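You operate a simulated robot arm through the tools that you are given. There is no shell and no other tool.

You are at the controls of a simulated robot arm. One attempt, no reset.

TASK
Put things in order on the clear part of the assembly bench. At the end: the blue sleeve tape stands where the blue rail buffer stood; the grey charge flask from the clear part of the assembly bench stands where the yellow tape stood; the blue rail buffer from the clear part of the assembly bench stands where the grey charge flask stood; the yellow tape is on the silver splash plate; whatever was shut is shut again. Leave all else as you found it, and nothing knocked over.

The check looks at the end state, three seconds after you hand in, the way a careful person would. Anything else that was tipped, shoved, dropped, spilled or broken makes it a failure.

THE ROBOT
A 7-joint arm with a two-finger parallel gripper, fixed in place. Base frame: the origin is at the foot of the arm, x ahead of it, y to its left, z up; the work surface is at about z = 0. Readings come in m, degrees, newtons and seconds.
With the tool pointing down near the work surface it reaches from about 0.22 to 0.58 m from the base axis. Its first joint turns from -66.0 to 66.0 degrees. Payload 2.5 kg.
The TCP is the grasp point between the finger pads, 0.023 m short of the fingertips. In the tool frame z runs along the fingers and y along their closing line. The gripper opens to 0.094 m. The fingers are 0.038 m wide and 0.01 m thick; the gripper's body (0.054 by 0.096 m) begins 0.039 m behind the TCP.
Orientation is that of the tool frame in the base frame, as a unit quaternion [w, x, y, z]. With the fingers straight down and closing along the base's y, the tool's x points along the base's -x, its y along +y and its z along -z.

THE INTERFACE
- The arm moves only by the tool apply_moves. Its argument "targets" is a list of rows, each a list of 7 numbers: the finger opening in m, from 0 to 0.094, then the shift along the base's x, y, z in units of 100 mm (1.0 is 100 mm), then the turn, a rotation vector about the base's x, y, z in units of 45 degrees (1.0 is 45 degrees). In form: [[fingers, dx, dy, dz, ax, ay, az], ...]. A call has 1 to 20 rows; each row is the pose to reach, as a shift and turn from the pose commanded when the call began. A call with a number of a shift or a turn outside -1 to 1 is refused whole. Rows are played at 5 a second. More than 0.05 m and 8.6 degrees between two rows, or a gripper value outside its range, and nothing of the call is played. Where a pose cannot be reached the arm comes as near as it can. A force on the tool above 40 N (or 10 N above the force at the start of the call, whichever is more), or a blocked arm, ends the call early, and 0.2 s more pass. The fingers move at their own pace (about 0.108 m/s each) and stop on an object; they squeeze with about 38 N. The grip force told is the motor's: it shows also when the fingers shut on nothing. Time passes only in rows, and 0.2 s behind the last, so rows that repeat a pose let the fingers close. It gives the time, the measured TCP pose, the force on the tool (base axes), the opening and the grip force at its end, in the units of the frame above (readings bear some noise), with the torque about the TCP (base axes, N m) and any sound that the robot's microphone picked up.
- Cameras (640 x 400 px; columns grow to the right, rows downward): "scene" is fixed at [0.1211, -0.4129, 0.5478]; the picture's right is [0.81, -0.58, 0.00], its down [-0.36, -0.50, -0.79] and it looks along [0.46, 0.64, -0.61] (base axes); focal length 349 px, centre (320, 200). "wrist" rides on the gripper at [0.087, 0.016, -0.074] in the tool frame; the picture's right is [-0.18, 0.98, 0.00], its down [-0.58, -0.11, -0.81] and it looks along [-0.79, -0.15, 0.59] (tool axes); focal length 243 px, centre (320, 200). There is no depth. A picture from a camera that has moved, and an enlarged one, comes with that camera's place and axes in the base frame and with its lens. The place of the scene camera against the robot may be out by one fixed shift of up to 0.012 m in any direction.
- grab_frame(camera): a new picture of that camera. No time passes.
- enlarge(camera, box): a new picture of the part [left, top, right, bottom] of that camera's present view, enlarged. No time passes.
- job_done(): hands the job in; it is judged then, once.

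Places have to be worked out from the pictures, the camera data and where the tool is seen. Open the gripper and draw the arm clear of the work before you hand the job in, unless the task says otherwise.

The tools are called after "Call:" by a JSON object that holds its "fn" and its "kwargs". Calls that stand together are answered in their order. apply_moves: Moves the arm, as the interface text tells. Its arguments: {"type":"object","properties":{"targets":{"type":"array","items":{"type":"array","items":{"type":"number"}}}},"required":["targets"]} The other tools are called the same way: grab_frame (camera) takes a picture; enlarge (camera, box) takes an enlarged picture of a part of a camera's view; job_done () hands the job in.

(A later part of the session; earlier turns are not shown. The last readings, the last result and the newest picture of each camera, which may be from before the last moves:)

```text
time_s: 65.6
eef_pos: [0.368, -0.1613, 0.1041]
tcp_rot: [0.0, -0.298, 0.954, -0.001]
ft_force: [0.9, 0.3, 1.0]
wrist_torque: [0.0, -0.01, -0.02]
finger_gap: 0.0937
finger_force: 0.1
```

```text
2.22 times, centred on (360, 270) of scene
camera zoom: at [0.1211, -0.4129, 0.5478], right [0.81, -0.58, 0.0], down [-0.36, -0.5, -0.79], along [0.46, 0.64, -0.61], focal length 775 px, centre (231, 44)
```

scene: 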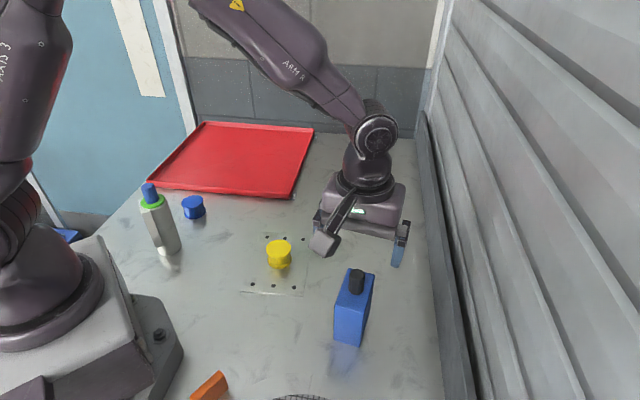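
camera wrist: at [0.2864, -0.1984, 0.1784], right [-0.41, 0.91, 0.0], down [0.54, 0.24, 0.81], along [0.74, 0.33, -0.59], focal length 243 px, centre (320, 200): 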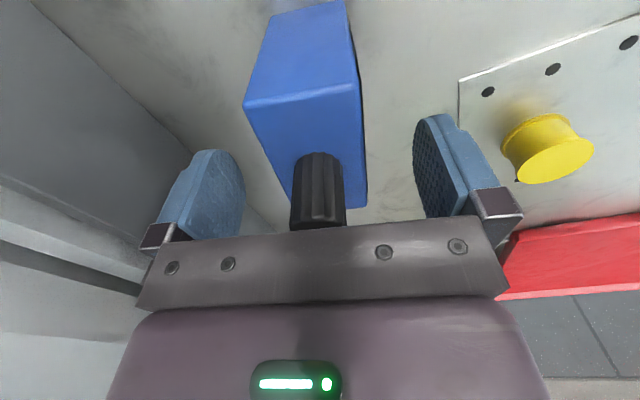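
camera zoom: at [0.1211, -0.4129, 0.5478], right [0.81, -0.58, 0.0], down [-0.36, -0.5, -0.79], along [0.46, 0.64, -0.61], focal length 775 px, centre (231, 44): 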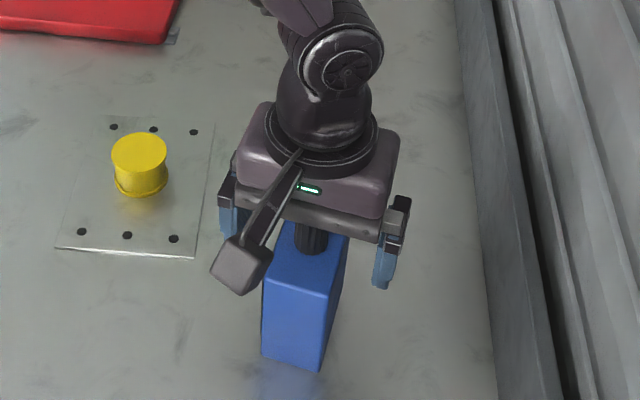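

Aligned and clear. I lower another 7 mm and close.

Call:
{"fn": "apply_moves", "kwargs": {"targets": [[0.094, 0, 0, -0.03, 0, 0, 0], [0.094, 0, 0, -0.06, 0, 0, 0], [0.094, 0, 0, -0.075, 0, 0, 0], [0.094, 0, 0, -0.075, 0, 0, 0]]}}

Call:
{"fn": "apply_moves", "kwargs": {"targets": [[0.06, 0, 0, 0, 0, 0, 0], [0.0, 0, 0, 0, 0, 0, 0], [0.0, 0, 0, 0, 0, 0, 0], [0.0, 0, 0, 0, 0, 0, 0], [0.0, 0, 0, 0, 0, 0, 0]]}}

Call:
{"fn": "grab_frame", "kwargs": {"camera": "wrist"}}

Call:
{"fn": "enlarge", "kwargs": {"camera": "scene", "box": [280, 180, 440, 360]}}

```text
time_s: 66.6
eef_pos: [0.3678, -0.1625, 0.0974]
tcp_rot: [0.0, -0.298, 0.955, 0.0]
ft_force: [-0.4, 0.7, 0.9]
wrist_torque: [0.0, 0.01, -0.03]
finger_gap: 0.0942
finger_force: 0.0
```

```text
time_s: 67.8
eef_pos: [0.3688, -0.1619, 0.0984]
tcp_rot: [0.0, -0.298, 0.954, 0.0]
ft_force: [0.9, -2.2, 0.8]
wrist_torque: [-0.03, -0.07, -0.02]
finger_gap: 0.0461
finger_force: 38.2
```

```text
taken
camera wrist: at [0.2861, -0.1987, 0.1715], right [-0.41, 0.91, 0.0], down [0.54, 0.24, 0.81], along [0.74, 0.33, -0.59], focal length 243 px, centre (320, 200)
```

wrist: 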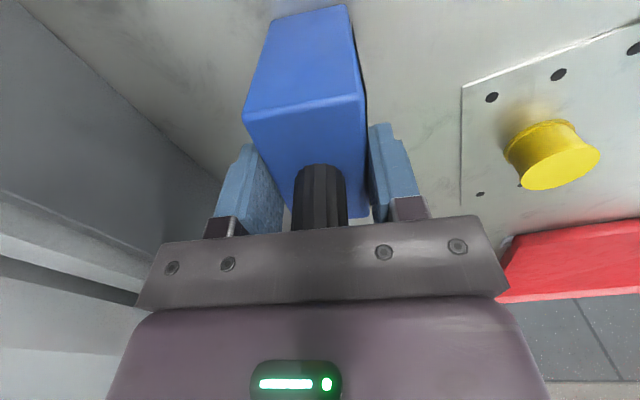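

```text
2.22 times, centred on (360, 270) of scene
camera zoom: at [0.1211, -0.4129, 0.5478], right [0.81, -0.58, 0.0], down [-0.36, -0.5, -0.79], along [0.46, 0.64, -0.61], focal length 775 px, centre (231, 44)
```

zoom: 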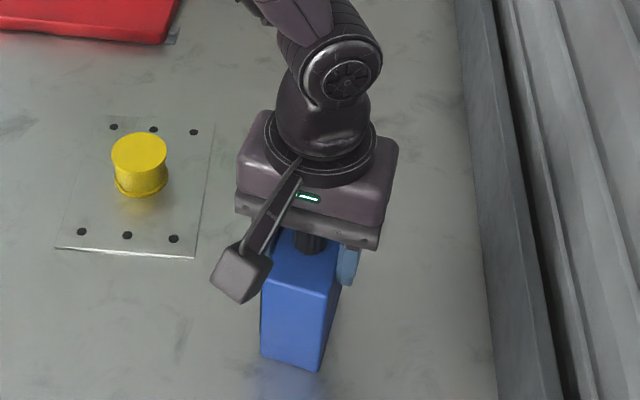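

Gripped (gap 0.046). I lift slowly a centimetre and check.

Call:
{"fn": "apply_moves", "kwargs": {"targets": [[0.0, 0, 0, 0.01, 0, 0, 0], [0.0, 0, 0, 0.03, 0, 0, 0], [0.0, 0, 0, 0.05, 0, 0, 0], [0.0, 0, 0, 0.08, 0, 0, 0], [0.0, 0, 0, 0.1, 0, 0, 0]]}}

Call:
{"fn": "grab_frame", "kwargs": {"camera": "wrist"}}

Call:
{"fn": "enlarge", "kwargs": {"camera": "scene", "box": [280, 180, 440, 360]}}

```text
time_s: 69.0
eef_pos: [0.3674, -0.161, 0.108]
tcp_rot: [0.0, -0.298, 0.955, 0.0]
ft_force: [-0.5, 0.6, -3.1]
wrist_torque: [0.03, -0.02, -0.01]
finger_gap: 0.0457
finger_force: 38.0
```

```text
taken
camera wrist: at [0.2858, -0.1984, 0.1817], right [-0.41, 0.91, 0.0], down [0.54, 0.24, 0.81], along [0.74, 0.33, -0.59], focal length 243 px, centre (320, 200)
```

wrist: 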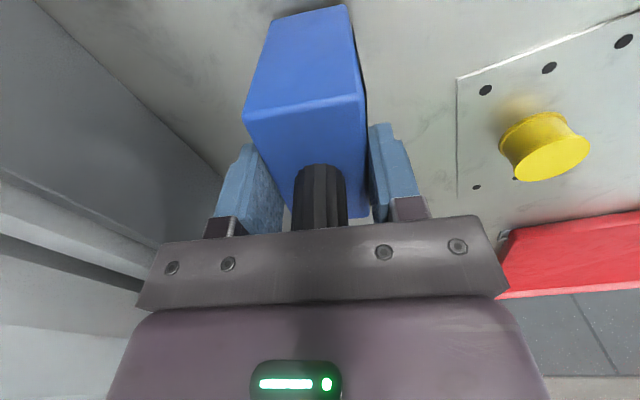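

```text
2.22 times, centred on (360, 270) of scene
camera zoom: at [0.1212, -0.4129, 0.5478], right [0.81, -0.58, 0.0], down [-0.36, -0.5, -0.79], along [0.46, 0.64, -0.61], focal length 775 px, centre (231, 44)
```

zoom: 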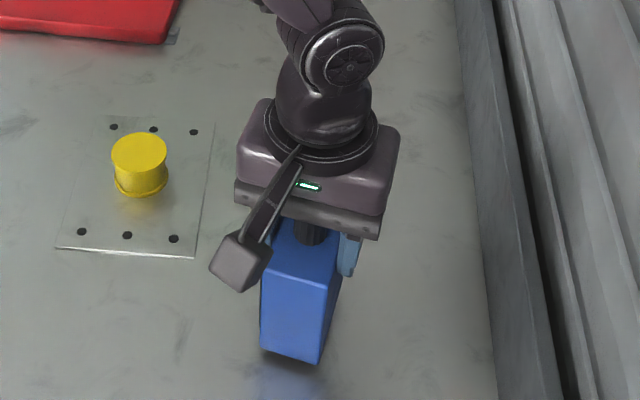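

Lifted cleanly, ≈3 N, upright. I raise to 6 cm clearance and carry it toward the flask's former spot (0.534, 0.005).

Call:
{"fn": "apply_moves", "kwargs": {"targets": [[0.0, 0, 0, 0.04, 0, 0, 0], [0.0, 0, 0, 0.12, 0, 0, 0], [0.0, 0, 0, 0.24, 0, 0, 0], [0.0, 0, 0, 0.36, 0, 0, 0], [0.0, 0, 0, 0.46, 0, 0, 0], [0.0, 0, 0, 0.5, 0, 0, 0], [0.0, 0, 0, 0.5, 0, 0, 0]]}}

Call:
{"fn": "apply_moves", "kwargs": {"targets": [[0.0, 0.04, 0.04, 0, 0, 0, 0], [0.0, 0.12, 0.12, 0, 0, 0, 0], [0.0, 0.23, 0.23, 0, 0, 0, 0], [0.0, 0.36, 0.36, 0, 0, 0, 0], [0.0, 0.49, 0.49, 0, 0, 0, 0], [0.0, 0.62, 0.62, 0, 0, 0, 0], [0.0, 0.74, 0.74, 0, 0, 0, 0], [0.0, 0.81, 0.81, 0, 0, 0, 0], [0.0, 0.84, 0.84, 0, 0, 0, 0]]}}

Call:
{"fn": "grab_frame", "kwargs": {"camera": "wrist"}}

Call:
{"fn": "grab_frame", "kwargs": {"camera": "scene"}}

```text
time_s: 70.6
eef_pos: [0.3673, -0.161, 0.1576]
tcp_rot: [0.0, -0.299, 0.954, -0.001]
ft_force: [0.5, 0.4, -3.2]
wrist_torque: [-0.01, 0.01, 0.0]
finger_gap: 0.0461
finger_force: 38.3
```

```text
time_s: 72.6
eef_pos: [0.4514, -0.0786, 0.1577]
tcp_rot: [0.0, -0.298, 0.954, 0.0]
ft_force: [0.4, 0.0, -3.8]
wrist_torque: [-0.02, 0.03, -0.02]
finger_gap: 0.046
finger_force: 38.2
```

```text
taken
camera wrist: at [0.3698, -0.1146, 0.2316], right [-0.41, 0.91, 0.0], down [0.54, 0.24, 0.81], along [0.74, 0.33, -0.59], focal length 243 px, centre (320, 200)
```

wrist: 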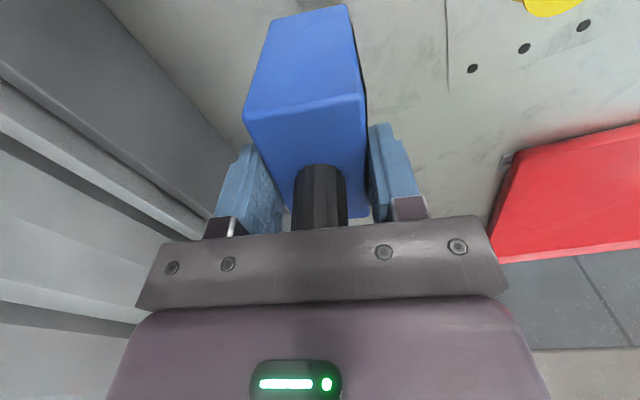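

```text
taken
```

scene: 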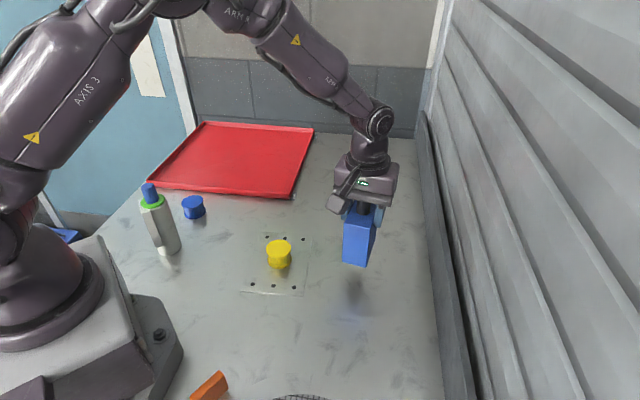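

Steady. Second half of the carry, to above (0.5335, 0.005).

Call:
{"fn": "apply_moves", "kwargs": {"targets": [[0.0, 0.04, 0.04, 0, 0, 0, 0], [0.0, 0.12, 0.12, 0, 0, 0, 0], [0.0, 0.23, 0.23, 0, 0, 0, 0], [0.0, 0.36, 0.36, 0, 0, 0, 0], [0.0, 0.49, 0.49, 0, 0, 0, 0], [0.0, 0.62, 0.62, 0, 0, 0, 0], [0.0, 0.74, 0.74, 0, 0, 0, 0], [0.0, 0.81, 0.81, 0, 0, 0, 0], [0.0, 0.835, 0.84, 0, 0, 0, 0], [0.0, 0.835, 0.84, 0, 0, 0, 0]]}}

Call:
{"fn": "apply_moves", "kwargs": {"targets": [[0.0, 0, 0, -0.05, 0, 0, 0], [0.0, 0, 0, -0.14, 0, 0, 0], [0.0, 0, 0, -0.25, 0, 0, 0], [0.0, 0, 0, -0.36, 0, 0, 0], [0.0, 0, 0, -0.46, 0, 0, 0], [0.0, 0, 0, -0.52, 0, 0, 0], [0.0, 0, 0, -0.54, 0, 0, 0], [0.0, 0, 0, -0.54, 0, 0, 0]]}}

Call:
{"fn": "grab_frame", "kwargs": {"camera": "wrist"}}

Call:
{"fn": "grab_frame", "kwargs": {"camera": "scene"}}

```text
time_s: 74.8
eef_pos: [0.536, 0.0068, 0.1573]
tcp_rot: [0.0, -0.299, 0.954, 0.001]
ft_force: [0.5, 0.3, -3.2]
wrist_torque: [-0.01, 0.02, 0.01]
finger_gap: 0.046
finger_force: 37.6
```

```text
time_s: 76.6
eef_pos: [0.535, 0.0062, 0.1035]
tcp_rot: [0.0, -0.299, 0.954, -0.001]
ft_force: [-0.2, 0.5, -3.9]
wrist_torque: [-0.02, 0.0, -0.03]
finger_gap: 0.0458
finger_force: 38.3
```

```text
taken
camera wrist: at [0.4534, -0.0305, 0.1777], right [-0.41, 0.91, 0.0], down [0.54, 0.24, 0.81], along [0.74, 0.33, -0.59], focal length 243 px, centre (320, 200)
```

wrist: 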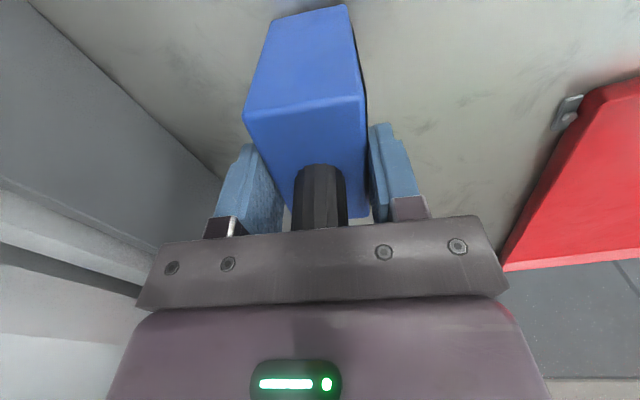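

```text
taken
```

scene: 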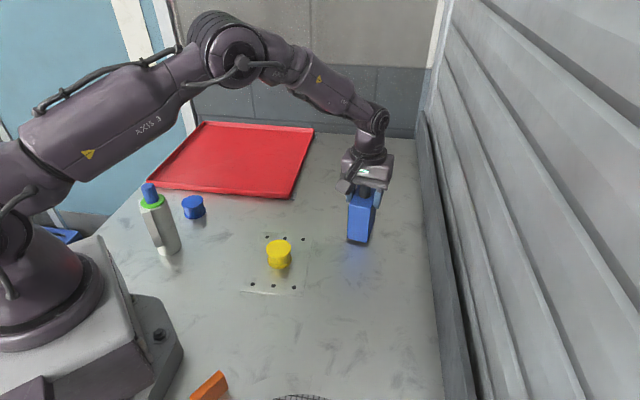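

Buffer is about 6 mm above the bench at the flask's old spot. I lower in small steps.

Call:
{"fn": "apply_moves", "kwargs": {"targets": [[0.0, 0, 0, -0.02, 0, 0, 0], [0.0, 0, 0, -0.04, 0, 0, 0], [0.0, 0, 0, -0.045, 0, 0, 0], [0.0, 0, 0, -0.045, 0, 0, 0]]}}

Call:
{"fn": "apply_moves", "kwargs": {"targets": [[0.0, 0, 0, -0.004, 0, 0, 0], [0.0, 0, 0, -0.008, 0, 0, 0], [0.0, 0, 0, -0.008, 0, 0, 0]]}}

Call:
{"fn": "apply_moves", "kwargs": {"targets": [[0.0, 0, 0, -0.003, 0, 0, 0], [0.0, 0, 0, -0.006, 0, 0, 0], [0.0, 0, 0, -0.006, 0, 0, 0]]}}

```text
time_s: 77.6
eef_pos: [0.5344, 0.0055, 0.0994]
tcp_rot: [0.0, -0.298, 0.955, 0.0]
ft_force: [-0.4, 0.6, -3.9]
wrist_torque: [0.01, 0.0, 0.0]
finger_gap: 0.0458
finger_force: 38.1
```

```text
time_s: 78.4
eef_pos: [0.5336, 0.0068, 0.0986]
tcp_rot: [0.0, -0.298, 0.955, 0.0]
ft_force: [0.4, -0.5, -3.7]
wrist_torque: [0.01, 0.0, -0.01]
finger_gap: 0.0458
finger_force: 38.0
```

```text
time_s: 79.2
eef_pos: [0.5337, 0.0064, 0.0976]
tcp_rot: [-0.001, -0.298, 0.955, 0.0]
ft_force: [0.4, 0.6, -2.7]
wrist_torque: [-0.01, 0.03, -0.02]
finger_gap: 0.0456
finger_force: 37.8
```

Nearly at contact (weight just beginning to ease). One more small step.

Call:
{"fn": "apply_moves", "kwargs": {"targets": [[0.0, 0, 0, -0.003, 0, 0, 0], [0.0, 0, 0, -0.005, 0, 0, 0], [0.0, 0, 0, -0.005, 0, 0, 0]]}}

```text
time_s: 80.0
eef_pos: [0.5354, 0.0053, 0.0973]
tcp_rot: [0.001, -0.298, 0.955, 0.0]
ft_force: [-0.9, 1.6, 1.7]
wrist_torque: [0.03, 0.27, -0.02]
finger_gap: 0.0456
finger_force: 37.8
```

The bench now carries the buffer (force changed from -3.5 to +1.7 N). I open the fingers.

Call:
{"fn": "apply_moves", "kwargs": {"targets": [[0.05, 0, 0, 0, 0, 0, 0], [0.06, 0, 0, 0, 0, 0, 0], [0.08, 0, 0, 0, 0, 0, 0], [0.094, 0, 0, 0, 0, 0, 0], [0.094, 0, 0, 0, 0, 0, 0]]}}

Call:
{"fn": "grab_frame", "kwargs": {"camera": "wrist"}}

Call:
{"fn": "enlarge", "kwargs": {"camera": "scene", "box": [300, 120, 430, 260]}}

```text
time_s: 81.2
eef_pos: [0.5337, 0.0057, 0.0975]
tcp_rot: [0.0, -0.299, 0.954, -0.001]
ft_force: [-0.2, -0.2, -0.3]
wrist_torque: [0.03, -0.02, 0.04]
finger_gap: 0.0943
finger_force: 0.2
```

```text
taken
camera wrist: at [0.4532, -0.0309, 0.1712], right [-0.41, 0.91, 0.0], down [0.54, 0.24, 0.81], along [0.74, 0.33, -0.59], focal length 243 px, centre (320, 200)
```

wrist: 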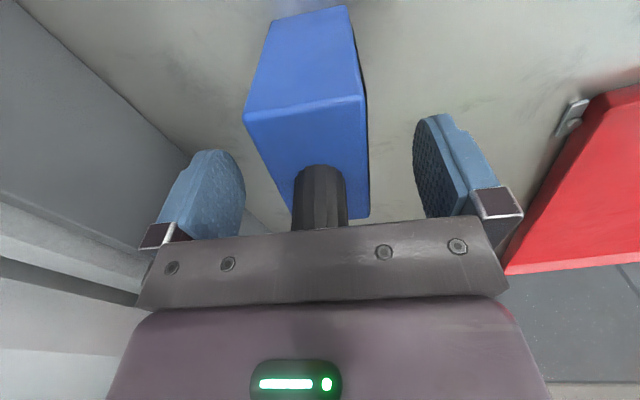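

```text
2.86 times, centred on (365, 190) of scene
camera zoom: at [0.1211, -0.4129, 0.5478], right [0.81, -0.58, 0.0], down [-0.36, -0.5, -0.79], along [0.46, 0.64, -0.61], focal length 996 px, centre (191, 229)
```

zoom: 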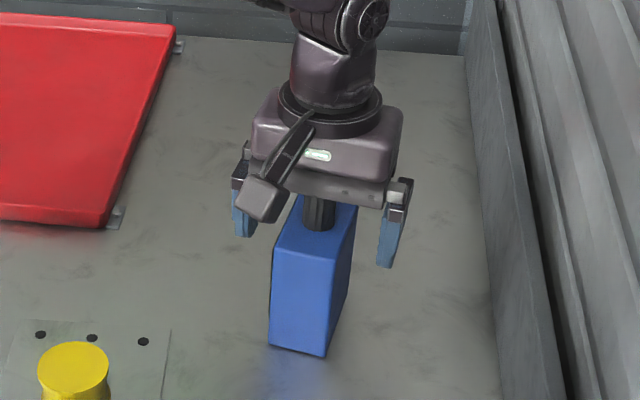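

Buffer stands free. I rise straight up, then travel toward the blue tape at safe height.

Call:
{"fn": "apply_moves", "kwargs": {"targets": [[0.094, 0, 0, 0.08, 0, 0, 0], [0.094, 0, 0, 0.25, 0, 0, 0], [0.094, 0, 0, 0.5, 0, 0, 0], [0.094, 0, 0, 0.75, 0, 0, 0], [0.094, 0, 0, 1.0, 0, 0, 0], [0.094, 0, 0, 1.0, 0, 0, 0]]}}

Call:
{"fn": "apply_moves", "kwargs": {"targets": [[0.094, -0.08, 0.08, 0.15, 0, 0, 0.1], [0.094, -0.23, 0.23, 0.3, 0, 0, 0.22], [0.094, -0.4, 0.4, 0.45, 0, 0, 0.34], [0.094, -0.57, 0.57, 0.6, 0, 0, 0.46], [0.094, -0.75, 0.75, 0.6, 0, 0, 0.58], [0.094, -0.9, 0.9, 0.6, 0, 0, 0.7], [0.094, -0.9, 0.9, 0.6, 0, 0, 0.7]]}}

Call:
{"fn": "grab_frame", "kwargs": {"camera": "scene"}}

Call:
{"fn": "grab_frame", "kwargs": {"camera": "wrist"}}

```text
time_s: 82.6
eef_pos: [0.5332, 0.0063, 0.1971]
tcp_rot: [0.001, -0.298, 0.955, 0.0]
ft_force: [-0.4, -0.1, -0.3]
wrist_torque: [0.01, 0.0, -0.03]
finger_gap: 0.094
finger_force: 0.0
```

```text
time_s: 84.2
eef_pos: [0.445, 0.0965, 0.2572]
tcp_rot: [0.0, -0.547, 0.837, 0.0]
ft_force: [-1.0, 0.0, -0.3]
wrist_torque: [0.0, -0.01, 0.02]
finger_gap: 0.094
finger_force: 0.1
```

```text
taken
```

scene: 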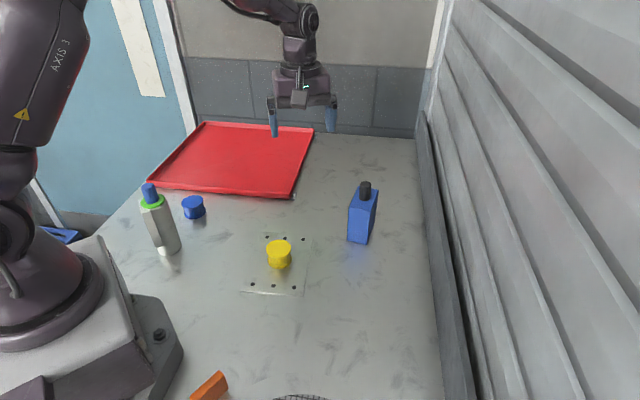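

```text
taken
camera wrist: at [0.3945, 0.023, 0.3313], right [-0.83, 0.56, 0.0], down [0.33, 0.49, 0.81], along [0.45, 0.67, -0.59], focal length 243 px, centre (320, 200)
```

wrist: 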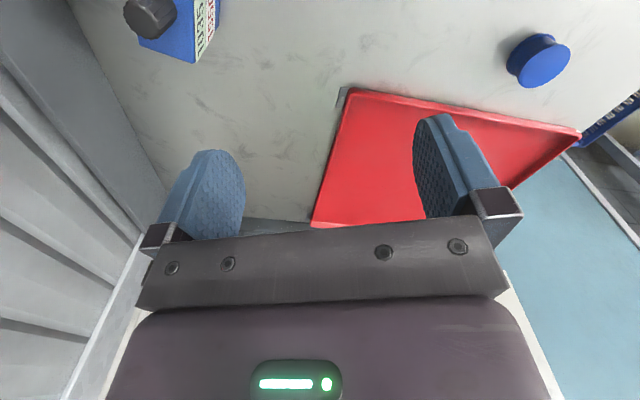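

Buffer is upright at the flask's old spot. I continue toward the blue tape, turning to yaw ≈120° so the camera points away from the flask.

Call:
{"fn": "apply_moves", "kwargs": {"targets": [[0.094, -0.12, 0.12, 0, 0, 0, 0.12], [0.094, -0.3, 0.3, 0, 0, 0, 0.24], [0.094, -0.48, 0.48, 0, 0, 0, 0.36], [0.094, -0.65, 0.65, 0, 0, 0, 0.48], [0.094, -0.82, 0.82, 0, 0, 0, 0.6], [0.094, -0.95, 0.95, 0, 0, 0, 0.7], [0.094, -0.95, 0.95, 0, 0, 0, 0.7]]}}

Call:
{"fn": "grab_frame", "kwargs": {"camera": "wrist"}}

Call:
{"fn": "grab_frame", "kwargs": {"camera": "scene"}}

```text
time_s: 85.8
eef_pos: [0.3494, 0.1908, 0.2562]
tcp_rot: [0.0, 0.753, -0.658, 0.0]
ft_force: [0.0, 0.1, -0.5]
wrist_torque: [0.01, -0.04, 0.01]
finger_gap: 0.094
finger_force: 0.1
```

```text
taken
camera wrist: at [0.3441, 0.102, 0.332], right [-1.0, 0.05, 0.0], down [0.03, 0.59, 0.81], along [0.04, 0.81, -0.59], focal length 243 px, centre (320, 200)
```

wrist: 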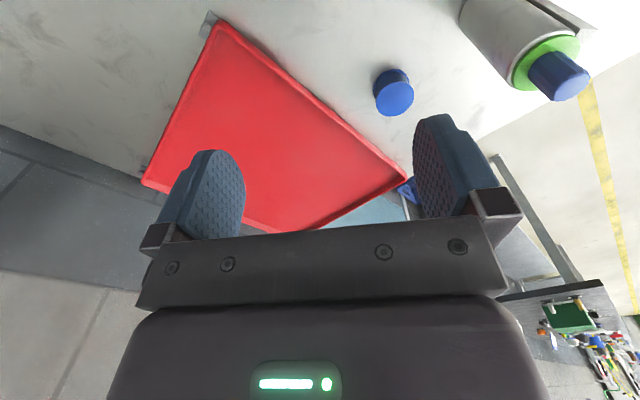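

```text
taken
```

scene: 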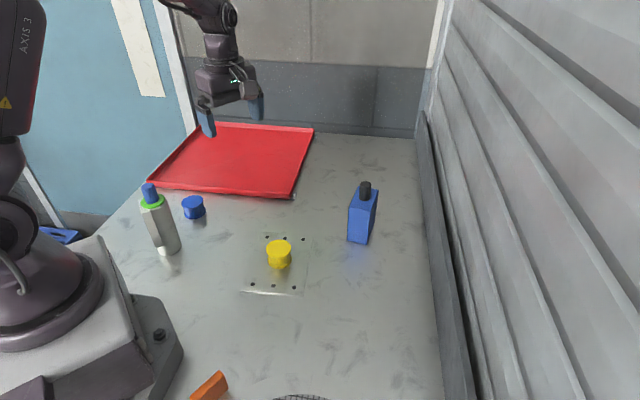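

I zoom on the blue tape to re-measure from this side.

Call:
{"fn": "enlarge", "kwargs": {"camera": "wrist", "box": [340, 40, 460, 140]}}

Call:
{"fn": "enlarge", "kwargs": {"camera": "wrist", "box": [420, 0, 620, 120]}}

```text
4.00 times, centred on (400, 90) of wrist
camera zoom: at [0.3441, 0.102, 0.332], right [-1.0, 0.05, 0.0], down [0.03, 0.59, 0.81], along [0.04, 0.81, -0.59], focal length 970 px, centre (0, 640)
```

zoom: 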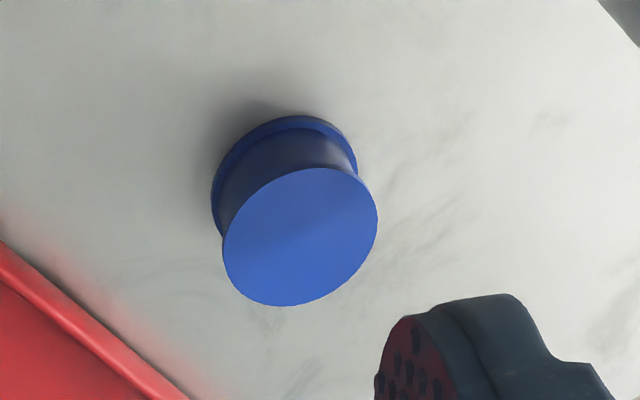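

```text
3.20 times, centred on (520, 60) of wrist
camera zoom: at [0.3441, 0.102, 0.332], right [-1.0, 0.05, 0.0], down [0.03, 0.59, 0.81], along [0.04, 0.81, -0.59], focal length 776 px, centre (-320, 648)
```

zoom: 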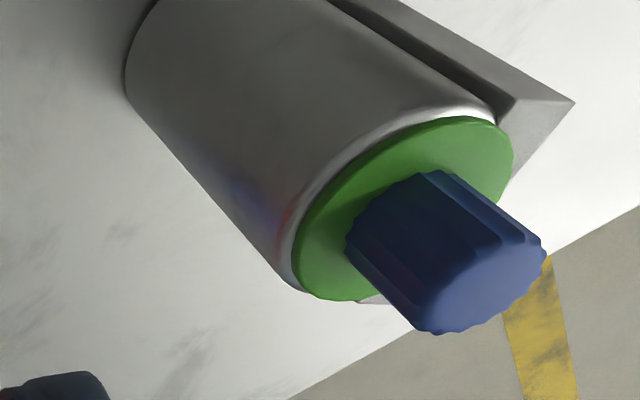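

Blue tape confirmed at (0.2525, 0.288). I move directly above it at z≈0.257.

Call:
{"fn": "apply_moves", "kwargs": {"targets": [[0.094, -0.12, 0.12, 0, 0, 0, 0.08], [0.094, -0.3, 0.31, 0, 0, 0, 0.17], [0.094, -0.48, 0.49, 0, 0, 0, 0.26], [0.094, -0.66, 0.67, 0, 0, 0, 0.35], [0.094, -0.84, 0.86, 0, 0, 0, 0.44], [0.094, -0.96, 0.98, 0, 0, 0, 0.496], [0.094, -0.96, 0.98, 0, 0, 0, 0.496]]}}

Call:
{"fn": "grab_frame", "kwargs": {"camera": "wrist"}}

Call:
{"fn": "grab_frame", "kwargs": {"camera": "scene"}}

```text
time_s: 87.4
eef_pos: [0.2532, 0.2892, 0.2575]
tcp_rot: [0.0, 0.867, -0.499, -0.001]
ft_force: [0.6, -0.3, -1.1]
wrist_torque: [-0.02, -0.01, 0.02]
finger_gap: 0.0941
finger_force: 0.1
```

```text
taken
camera wrist: at [0.2815, 0.2051, 0.3314], right [-0.94, -0.33, 0.0], down [-0.2, 0.56, 0.81], along [-0.27, 0.76, -0.59], focal length 243 px, centre (320, 200)
```

wrist: 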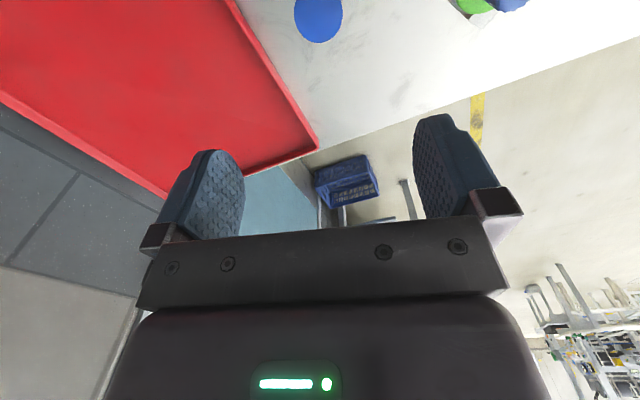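

```text
taken
```

scene: 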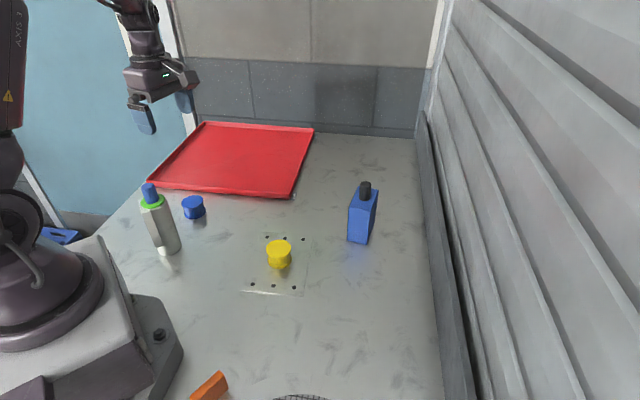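

Blue tape lines up with the grasp axis. I descend the first 10 cm with the fingers at 0.076 for extra clearance to the flask and tray.

Call:
{"fn": "apply_moves", "kwargs": {"targets": [[0.076, 0, 0, -0.15, 0, 0, 0], [0.076, 0, 0, -0.4, 0, 0, 0], [0.076, 0, 0, -0.65, 0, 0, 0], [0.076, 0, 0, -0.85, 0, 0, 0], [0.076, 0, 0, -1.0, 0, 0, 0], [0.076, 0, 0, -1.0, 0, 0, 0]]}}

Call:
{"fn": "grab_frame", "kwargs": {"camera": "wrist"}}

Call:
{"fn": "enlarge", "kwargs": {"camera": "scene", "box": [80, 80, 280, 270]}}

```text
time_s: 88.8
eef_pos: [0.2533, 0.2883, 0.1568]
tcp_rot: [0.0, 0.866, -0.5, 0.0]
ft_force: [0.8, -0.5, 0.2]
wrist_torque: [-0.02, 0.01, 0.01]
finger_gap: 0.0761
finger_force: 0.1
```

```text
taken
camera wrist: at [0.2817, 0.205, 0.2304], right [-0.94, -0.33, 0.0], down [-0.2, 0.56, 0.81], along [-0.27, 0.76, -0.59], focal length 243 px, centre (320, 200)
```

wrist: 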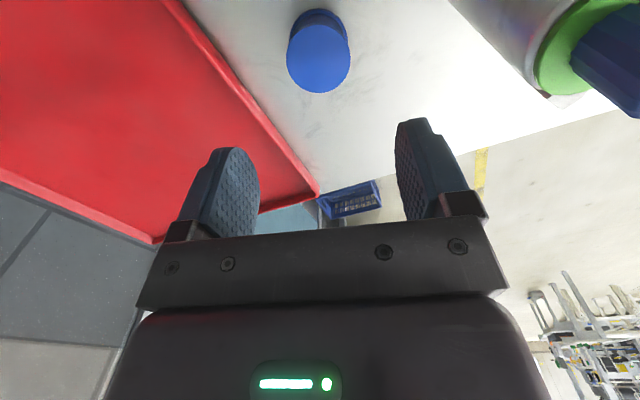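

```text
2.11 times, centred on (180, 175) of scene
camera zoom: at [0.1211, -0.4129, 0.5478], right [0.81, -0.58, 0.0], down [-0.36, -0.5, -0.79], along [0.46, 0.64, -0.61], focal length 734 px, centre (615, 253)
```

zoom: 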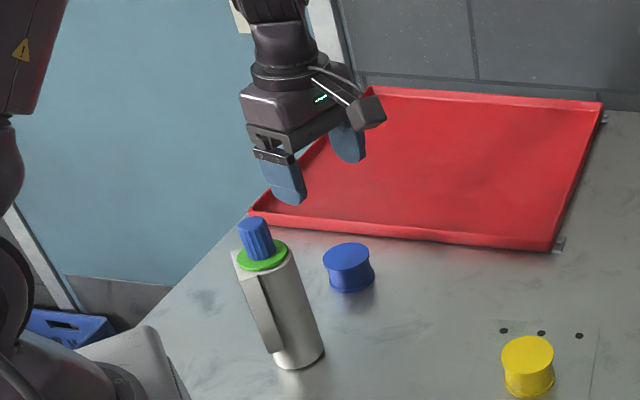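

Aligned (tape at ≈(0.253, 0.287)) and the flask is clear of the fingers. I continue down to z≈0.06.

Call:
{"fn": "apply_moves", "kwargs": {"targets": [[0.076, 0, -0.005, -0.15, 0, 0, 0], [0.076, 0, -0.005, -0.4, 0, 0, 0], [0.076, 0, -0.005, -0.65, 0, 0, 0], [0.076, 0, -0.005, -0.85, 0, 0, 0], [0.076, 0, -0.005, -0.95, 0, 0, 0], [0.076, 0, -0.005, -0.95, 0, 0, 0]]}}

Call:
{"fn": "grab_frame", "kwargs": {"camera": "wrist"}}

Call:
{"fn": "enlarge", "kwargs": {"camera": "scene", "box": [80, 80, 280, 270]}}

```text
time_s: 90.2
eef_pos: [0.2539, 0.2882, 0.0623]
tcp_rot: [-0.002, 0.866, -0.5, 0.0]
ft_force: [-0.6, 0.6, 0.1]
wrist_torque: [-0.01, 0.02, 0.02]
finger_gap: 0.0761
finger_force: 0.0
```

```text
taken
camera wrist: at [0.2821, 0.2048, 0.1362], right [-0.94, -0.33, 0.0], down [-0.2, 0.56, 0.81], along [-0.27, 0.76, -0.59], focal length 243 px, centre (320, 200)
```

wrist: 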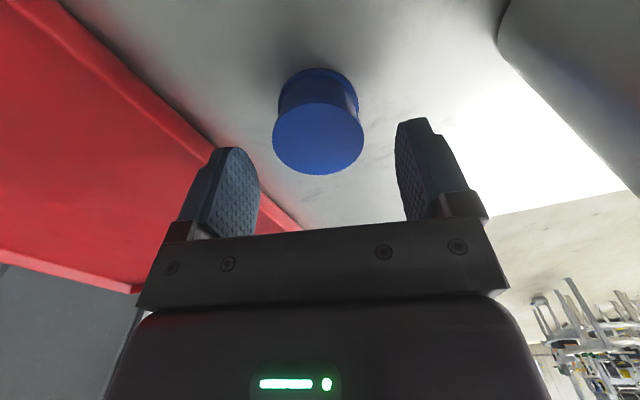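

```text
2.11 times, centred on (180, 175) of scene
camera zoom: at [0.1211, -0.4129, 0.5478], right [0.81, -0.58, 0.0], down [-0.36, -0.5, -0.79], along [0.46, 0.64, -0.61], focal length 734 px, centre (615, 253)
```

zoom: 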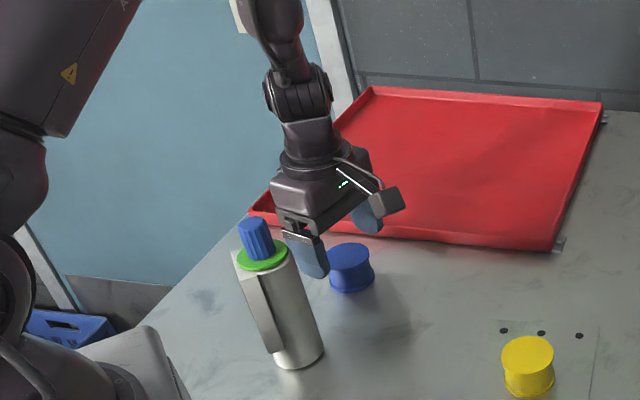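

Still well aligned with clearances as computed. I lower the rest to TCP z≈0.025 and close.

Call:
{"fn": "apply_moves", "kwargs": {"targets": [[0.076, 0.01, -0.01, -0.1, 0, 0, 0], [0.076, 0.01, -0.01, -0.2, 0, 0, 0], [0.076, 0.01, -0.01, -0.3, 0, 0, 0], [0.076, 0.01, -0.01, -0.35, 0, 0, 0], [0.076, 0.01, -0.01, -0.367, 0, 0, 0], [0.076, 0.01, -0.01, -0.367, 0, 0, 0]]}}

Call:
{"fn": "grab_frame", "kwargs": {"camera": "wrist"}}

Call:
{"fn": "enlarge", "kwargs": {"camera": "scene", "box": [80, 80, 280, 270]}}

```text
time_s: 91.6
eef_pos: [0.255, 0.2873, 0.0251]
tcp_rot: [0.001, 0.866, -0.5, -0.001]
ft_force: [0.2, -0.6, 0.2]
wrist_torque: [-0.01, 0.01, 0.0]
finger_gap: 0.0758
finger_force: 0.1
```

```text
taken
camera wrist: at [0.2828, 0.2039, 0.0996], right [-0.94, -0.33, 0.0], down [-0.2, 0.56, 0.81], along [-0.27, 0.76, -0.59], focal length 243 px, centre (320, 200)
```

wrist: 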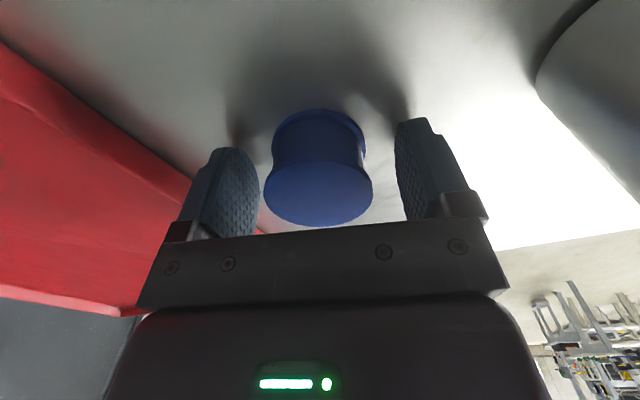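

```text
2.11 times, centred on (180, 175) of scene
camera zoom: at [0.1211, -0.4129, 0.5478], right [0.81, -0.58, 0.0], down [-0.36, -0.5, -0.79], along [0.46, 0.64, -0.61], focal length 734 px, centre (615, 253)
```

zoom: 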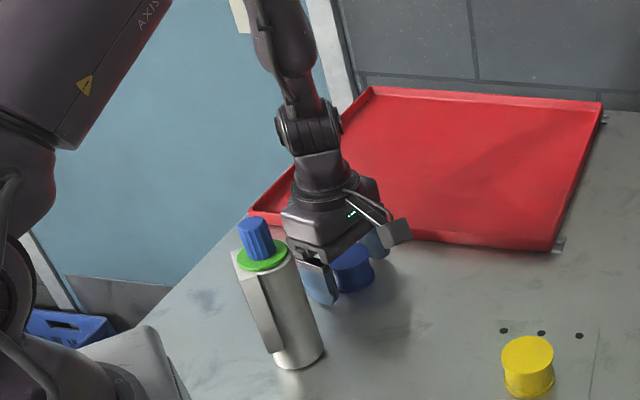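

The tape is centred between the pads and the flask is untouched. I close the fingers.

Call:
{"fn": "apply_moves", "kwargs": {"targets": [[0.055, 0, 0, 0, 0, 0, 0], [0.0, 0, 0, 0, 0, 0, 0], [0.0, 0, 0, 0, 0, 0, 0], [0.0, 0, 0, 0, 0, 0, 0], [0.0, 0, 0, 0, 0, 0, 0]]}}

Call:
{"fn": "apply_moves", "kwargs": {"targets": [[0.0, 0, 0, 0.01, 0, 0, 0], [0.0, 0, 0, 0.03, 0, 0, 0], [0.0, 0, 0, 0.05, 0, 0, 0], [0.0, 0, 0, 0.07, 0, 0, 0]]}}

Call:
{"fn": "grab_frame", "kwargs": {"camera": "wrist"}}

Call:
{"fn": "enlarge", "kwargs": {"camera": "scene", "box": [80, 80, 280, 270]}}

```text
time_s: 92.8
eef_pos: [0.2552, 0.2872, 0.0252]
tcp_rot: [-0.001, 0.866, -0.5, 0.0]
ft_force: [-0.3, 0.2, -0.8]
wrist_torque: [0.02, 0.04, 0.0]
finger_gap: 0.0481
finger_force: 38.0
```

```text
time_s: 93.8
eef_pos: [0.2553, 0.2876, 0.0324]
tcp_rot: [0.0, 0.866, -0.5, 0.0]
ft_force: [-0.3, 0.0, -0.6]
wrist_torque: [0.0, -0.03, -0.03]
finger_gap: 0.0483
finger_force: 37.9
```

```text
taken
camera wrist: at [0.2832, 0.2034, 0.1065], right [-0.94, -0.33, 0.0], down [-0.2, 0.56, 0.81], along [-0.27, 0.76, -0.59], focal length 243 px, centre (320, 200)
```

wrist: 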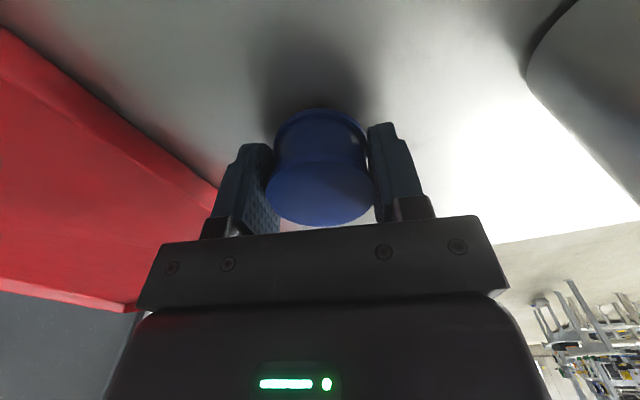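

```text
2.11 times, centred on (180, 175) of scene
camera zoom: at [0.1211, -0.4129, 0.5478], right [0.81, -0.58, 0.0], down [-0.36, -0.5, -0.79], along [0.46, 0.64, -0.61], focal length 734 px, centre (615, 253)
```

zoom: 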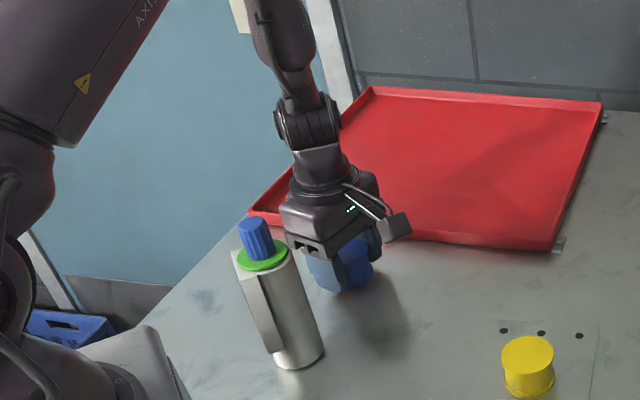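

The blue tape lifts with the gripper. I continue the lift gently to z≈0.13.

Call:
{"fn": "apply_moves", "kwargs": {"targets": [[0.0, 0, 0, 0.05, 0, 0, 0], [0.0, 0, 0, 0.12, 0, 0, 0], [0.0, 0, 0, 0.22, 0, 0, 0], [0.0, 0, 0, 0.34, 0, 0, 0], [0.0, 0, 0, 0.47, 0, 0, 0], [0.0, 0, 0, 0.6, 0, 0, 0], [0.0, 0, 0, 0.73, 0, 0, 0], [0.0, 0, 0, 0.85, 0, 0, 0], [0.0, 0, 0, 0.95, 0, 0, 0], [0.0, 0, 0, 1.0, 0, 0, 0], [0.0, 0, 0, 1.0, 0, 0, 0]]}}

Call:
{"fn": "grab_frame", "kwargs": {"camera": "wrist"}}

Call:
{"fn": "grab_frame", "kwargs": {"camera": "scene"}}

```text
time_s: 96.2
eef_pos: [0.2541, 0.2879, 0.1336]
tcp_rot: [0.0, 0.866, -0.5, 0.001]
ft_force: [0.2, -0.2, -1.0]
wrist_torque: [0.01, -0.04, 0.02]
finger_gap: 0.0481
finger_force: 38.1
```

```text
taken
camera wrist: at [0.283, 0.2036, 0.2069], right [-0.94, -0.33, 0.0], down [-0.2, 0.56, 0.81], along [-0.27, 0.76, -0.59], focal length 243 px, centre (320, 200)
```

wrist: 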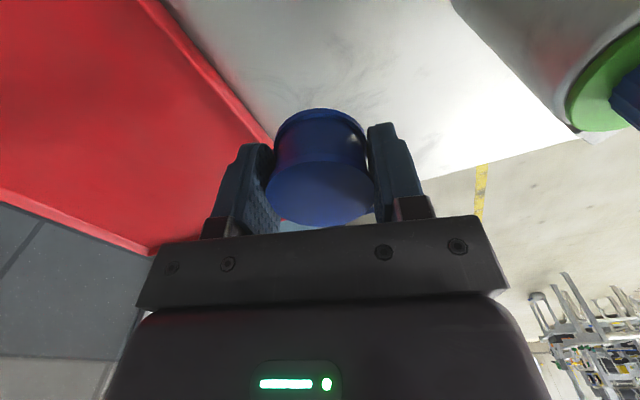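

```text
taken
```

scene: 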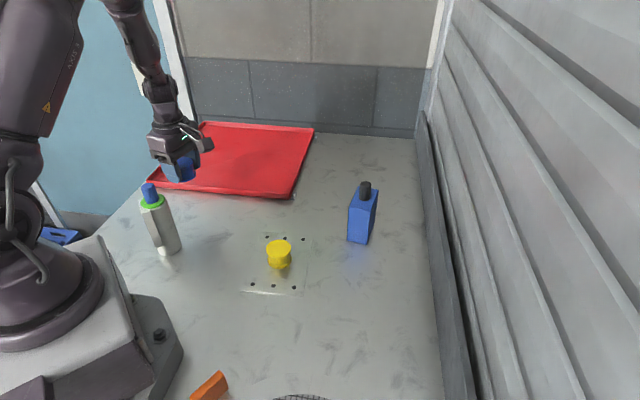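

Tape is secure. I carry it away from the flask first (+x), then toward the buffer's former spot, gradually turning back.

Call:
{"fn": "apply_moves", "kwargs": {"targets": [[0.0, 0.06, -0.03, 0, 0, 0, -0.02], [0.0, 0.18, -0.1, 0, 0, 0, -0.06], [0.0, 0.33, -0.18, 0, 0, 0, -0.12], [0.0, 0.48, -0.27, 0, 0, 0, -0.18], [0.0, 0.63, -0.35, 0, 0, 0, -0.24], [0.0, 0.77, -0.43, 0, 0, 0, -0.29], [0.0, 0.86, -0.48, 0, 0, 0, -0.32], [0.0, 0.9, -0.5, 0, 0, 0, -0.33]]}}

Call:
{"fn": "apply_moves", "kwargs": {"targets": [[0.0, 0.02, -0.06, 0, 0, 0, -0.02], [0.0, 0.07, -0.18, 0, 0, 0, -0.06], [0.0, 0.14, -0.35, 0, 0, 0, -0.12], [0.0, 0.21, -0.53, 0, 0, 0, -0.18], [0.0, 0.28, -0.7, 0, 0, 0, -0.24], [0.0, 0.34, -0.85, 0, 0, 0, -0.29], [0.0, 0.38, -0.95, 0, 0, 0, -0.32], [0.0, 0.4, -1.0, 0, 0, 0, -0.33]]}}

Call:
{"fn": "grab_frame", "kwargs": {"camera": "wrist"}}

Call:
{"fn": "grab_frame", "kwargs": {"camera": "scene"}}

```text
time_s: 98.0
eef_pos: [0.3442, 0.2381, 0.1314]
tcp_rot: [0.0, 0.794, -0.608, 0.001]
ft_force: [0.4, 0.1, -0.2]
wrist_torque: [0.01, 0.01, 0.01]
finger_gap: 0.0484
finger_force: 37.7
```

```text
time_s: 99.8
eef_pos: [0.3854, 0.1378, 0.1323]
tcp_rot: [0.0, 0.709, -0.705, -0.001]
ft_force: [-0.3, 0.3, -0.3]
wrist_torque: [0.01, 0.04, 0.04]
finger_gap: 0.0481
finger_force: 38.5
```

```text
taken
camera wrist: at [0.3678, 0.0502, 0.2069], right [-0.98, 0.18, 0.0], down [0.11, 0.58, 0.81], along [0.15, 0.79, -0.59], focal length 243 px, centre (320, 200)
```

wrist: 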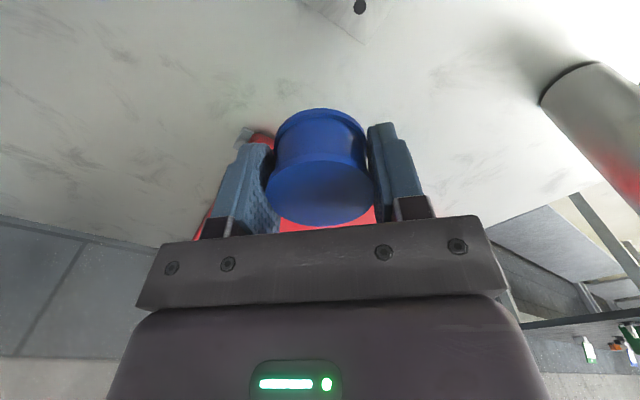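

```text
taken
```

scene: 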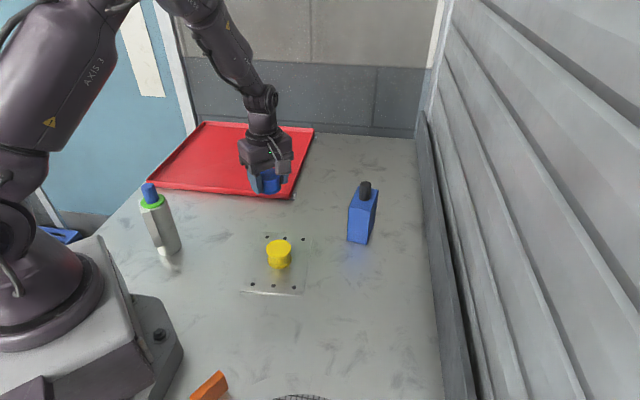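

All steady. I continue over the bench toward the buffer's former spot.

Call:
{"fn": "apply_moves", "kwargs": {"targets": [[0.0, 0, -0.06, 0, 0, 0, -0.02], [0.0, 0, -0.18, 0, 0, 0, -0.06], [0.0, 0, -0.35, 0, 0, 0, -0.12], [0.0, 0, -0.53, 0, 0, 0, -0.18], [0.0, 0, -0.7, 0, 0, 0, -0.24], [0.0, 0, -0.85, 0, 0, 0, -0.29], [0.0, 0, -0.95, 0, 0, 0, -0.32], [0.0, 0, -1.0, 0, 0, 0, -0.33]]}}

Call:
{"fn": "apply_moves", "kwargs": {"targets": [[0.0, -0.01, -0.06, 0, 0, 0, -0.02], [0.0, -0.02, -0.18, 0, 0, 0, -0.06], [0.0, -0.04, -0.35, 0, 0, 0, -0.12], [0.0, -0.05, -0.53, 0, 0, 0, -0.18], [0.0, -0.07, -0.7, 0, 0, 0, -0.24], [0.0, -0.09, -0.85, 0, 0, 0, -0.29], [0.0, -0.1, -0.95, 0, 0, 0, -0.32], [0.0, -0.1, -1.0, 0, 0, 0, -0.33]]}}

Call:
{"fn": "apply_moves", "kwargs": {"targets": [[0.0, -0.01, -0.06, 0, 0, 0, 0], [0.0, -0.02, -0.18, 0, 0, 0, 0], [0.0, -0.03, -0.35, 0, 0, 0, 0], [0.0, -0.04, -0.53, 0, 0, 0, 0], [0.0, -0.05, -0.7, 0, 0, 0, 0], [0.0, -0.065, -0.85, 0, 0, 0, 0], [0.0, -0.07, -0.95, 0, 0, 0, 0], [0.0, -0.075, -0.995, 0, 0, 0, 0], [0.0, -0.075, -0.995, 0, 0, 0, 0]]}}

Call:
{"fn": "grab_frame", "kwargs": {"camera": "wrist"}}

Call:
{"fn": "grab_frame", "kwargs": {"camera": "scene"}}

```text
time_s: 101.6
eef_pos: [0.3851, 0.0375, 0.1322]
tcp_rot: [0.0, -0.612, 0.79, 0.0]
ft_force: [0.7, -0.2, -0.7]
wrist_torque: [-0.02, 0.02, 0.0]
finger_gap: 0.0483
finger_force: 37.8
```

```text
time_s: 103.4
eef_pos: [0.3747, -0.0629, 0.1333]
tcp_rot: [0.0, -0.504, 0.864, 0.0]
ft_force: [0.7, 1.0, 0.0]
wrist_torque: [0.02, -0.01, 0.0]
finger_gap: 0.0484
finger_force: 38.4
```

```text
time_s: 105.4
eef_pos: [0.3676, -0.1622, 0.1322]
tcp_rot: [0.0, -0.504, 0.864, 0.0]
ft_force: [0.4, 0.5, -0.4]
wrist_torque: [0.0, -0.02, -0.03]
finger_gap: 0.0482
finger_force: 38.2
```

```text
taken
camera wrist: at [0.3101, -0.2301, 0.2062], right [-0.77, 0.64, 0.0], down [0.38, 0.45, 0.81], along [0.52, 0.62, -0.59], focal length 243 px, centre (320, 200)
```

wrist: 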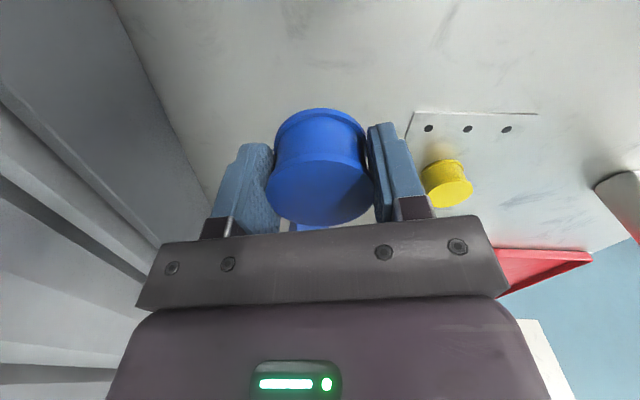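

```text
taken
```

scene: 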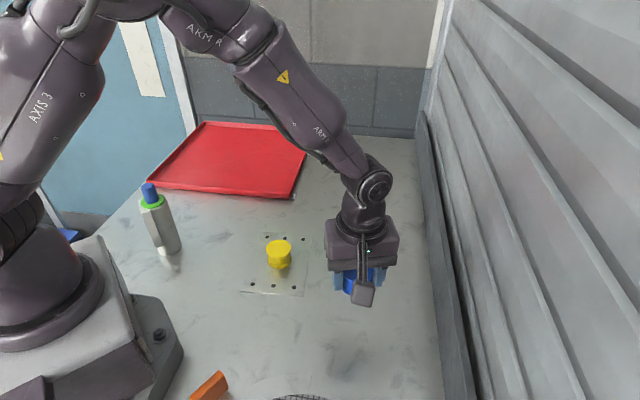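

The tape is above (0.366, -0.163), the buffer's former centre. I lower to about 7 mm above the bench.

Call:
{"fn": "apply_moves", "kwargs": {"targets": [[0.0, 0, 0, -0.06, 0, 0, 0], [0.0, 0, 0, -0.18, 0, 0, 0], [0.0, 0, 0, -0.33, 0, 0, 0], [0.0, 0, 0, -0.48, 0, 0, 0], [0.0, 0, 0, -0.63, 0, 0, 0], [0.0, 0, 0, -0.78, 0, 0, 0], [0.0, 0, 0, -0.9, 0, 0, 0], [0.0, 0, 0, -0.97, 0, 0, 0], [0.0, 0, 0, -1.0, 0, 0, 0], [0.0, 0, 0, -1.0, 0, 0, 0]]}}

Call:
{"fn": "apply_moves", "kwargs": {"targets": [[0.0, 0, 0, -0.02, 0, 0, 0], [0.0, 0, 0, -0.04, 0, 0, 0], [0.0, 0, 0, -0.055, 0, 0, 0], [0.0, 0, 0, -0.055, 0, 0, 0]]}}

Call:
{"fn": "enlarge", "kwargs": {"camera": "scene", "box": [280, 200, 440, 360]}}

Call:
{"fn": "grab_frame", "kwargs": {"camera": "wrist"}}

```text
time_s: 107.6
eef_pos: [0.3671, -0.1631, 0.0329]
tcp_rot: [0.001, -0.504, 0.864, 0.0]
ft_force: [0.3, 0.4, -1.0]
wrist_torque: [-0.02, -0.02, 0.0]
finger_gap: 0.048
finger_force: 38.1
```

```text
time_s: 108.6
eef_pos: [0.3675, -0.1618, 0.0278]
tcp_rot: [0.0, -0.505, 0.863, 0.001]
ft_force: [0.2, -0.7, -0.3]
wrist_torque: [-0.02, -0.01, 0.01]
finger_gap: 0.0481
finger_force: 38.0
```

```text
2.50 times, centred on (360, 280) of scene
camera zoom: at [0.1211, -0.4129, 0.5478], right [0.81, -0.58, 0.0], down [-0.36, -0.5, -0.79], along [0.46, 0.64, -0.61], focal length 872 px, centre (220, 0)
```

zoom: 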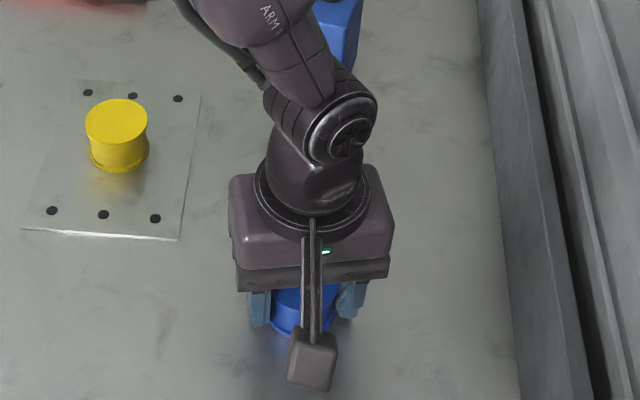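

```text
taken
camera wrist: at [0.3096, -0.2302, 0.1011], right [-0.77, 0.64, 0.0], down [0.38, 0.45, 0.81], along [0.52, 0.62, -0.59], focal length 243 px, centre (320, 200)
```

wrist: 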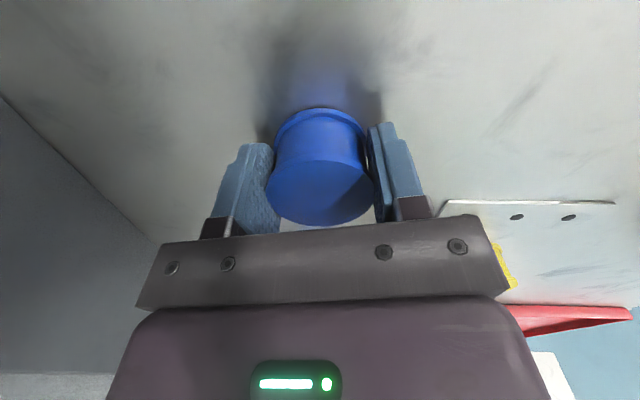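

Just above contact (cmd z≈0.0266, contact expected ≈0.025). I lower in sub-millimetre steps.

Call:
{"fn": "apply_moves", "kwargs": {"targets": [[0.0, 0, 0, -0.005, 0, 0, 0], [0.0, 0, 0, -0.01, 0, 0, 0], [0.0, 0, 0, -0.01, 0, 0, 0]]}}

Call:
{"fn": "apply_moves", "kwargs": {"targets": [[0.0, 0, 0, -0.003, 0, 0, 0], [0.0, 0, 0, -0.006, 0, 0, 0], [0.0, 0, 0, -0.006, 0, 0, 0]]}}

```text
time_s: 109.4
eef_pos: [0.3666, -0.1628, 0.0253]
tcp_rot: [0.0, -0.504, 0.864, 0.0]
ft_force: [0.7, 0.7, -1.2]
wrist_torque: [0.01, 0.02, -0.02]
finger_gap: 0.0481
finger_force: 38.1
```

```text
time_s: 110.2
eef_pos: [0.3674, -0.1616, 0.0251]
tcp_rot: [0.0, -0.504, 0.863, 0.0]
ft_force: [-3.5, 1.6, 13.1]
wrist_torque: [0.11, 0.06, 0.07]
finger_gap: 0.048
finger_force: 37.7
```

Contact (13 N). I ease off 0.4 mm and open the fingers.

Call:
{"fn": "apply_moves", "kwargs": {"targets": [[0.0, 0, 0, 0.002, 0, 0, 0], [0.0, 0, 0, 0.004, 0, 0, 0], [0.0, 0, 0, 0.004, 0, 0, 0]]}}

Call:
{"fn": "apply_moves", "kwargs": {"targets": [[0.052, 0, 0, 0, 0, 0, 0], [0.065, 0, 0, 0, 0, 0, 0], [0.08, 0, 0, 0, 0, 0, 0], [0.094, 0, 0, 0, 0, 0, 0], [0.094, 0, 0, 0, 0, 0, 0]]}}

Call:
{"fn": "grab_frame", "kwargs": {"camera": "wrist"}}

```text
time_s: 111.0
eef_pos: [0.368, -0.1617, 0.0263]
tcp_rot: [0.001, -0.505, 0.863, -0.001]
ft_force: [0.9, -0.5, 2.7]
wrist_torque: [0.02, 0.0, 0.03]
finger_gap: 0.0479
finger_force: 38.0
```

```text
time_s: 112.2
eef_pos: [0.3679, -0.1615, 0.0247]
tcp_rot: [0.0, -0.504, 0.864, 0.0]
ft_force: [0.0, -0.1, 1.1]
wrist_torque: [-0.01, -0.02, 0.02]
finger_gap: 0.094
finger_force: 0.0
```

```text
taken
camera wrist: at [0.3096, -0.2302, 0.0999], right [-0.77, 0.64, 0.0], down [0.38, 0.45, 0.81], along [0.52, 0.62, -0.59], focal length 243 px, centre (320, 200)
```

wrist: 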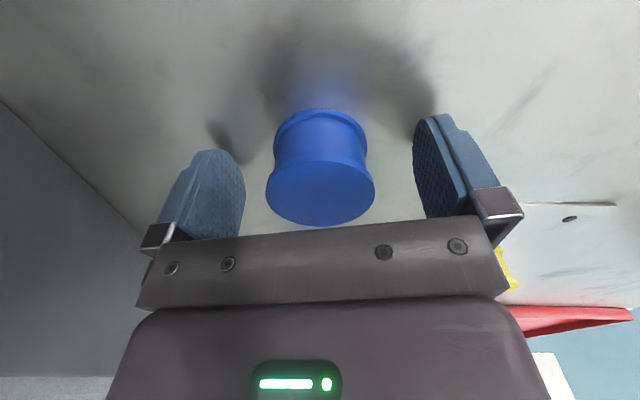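

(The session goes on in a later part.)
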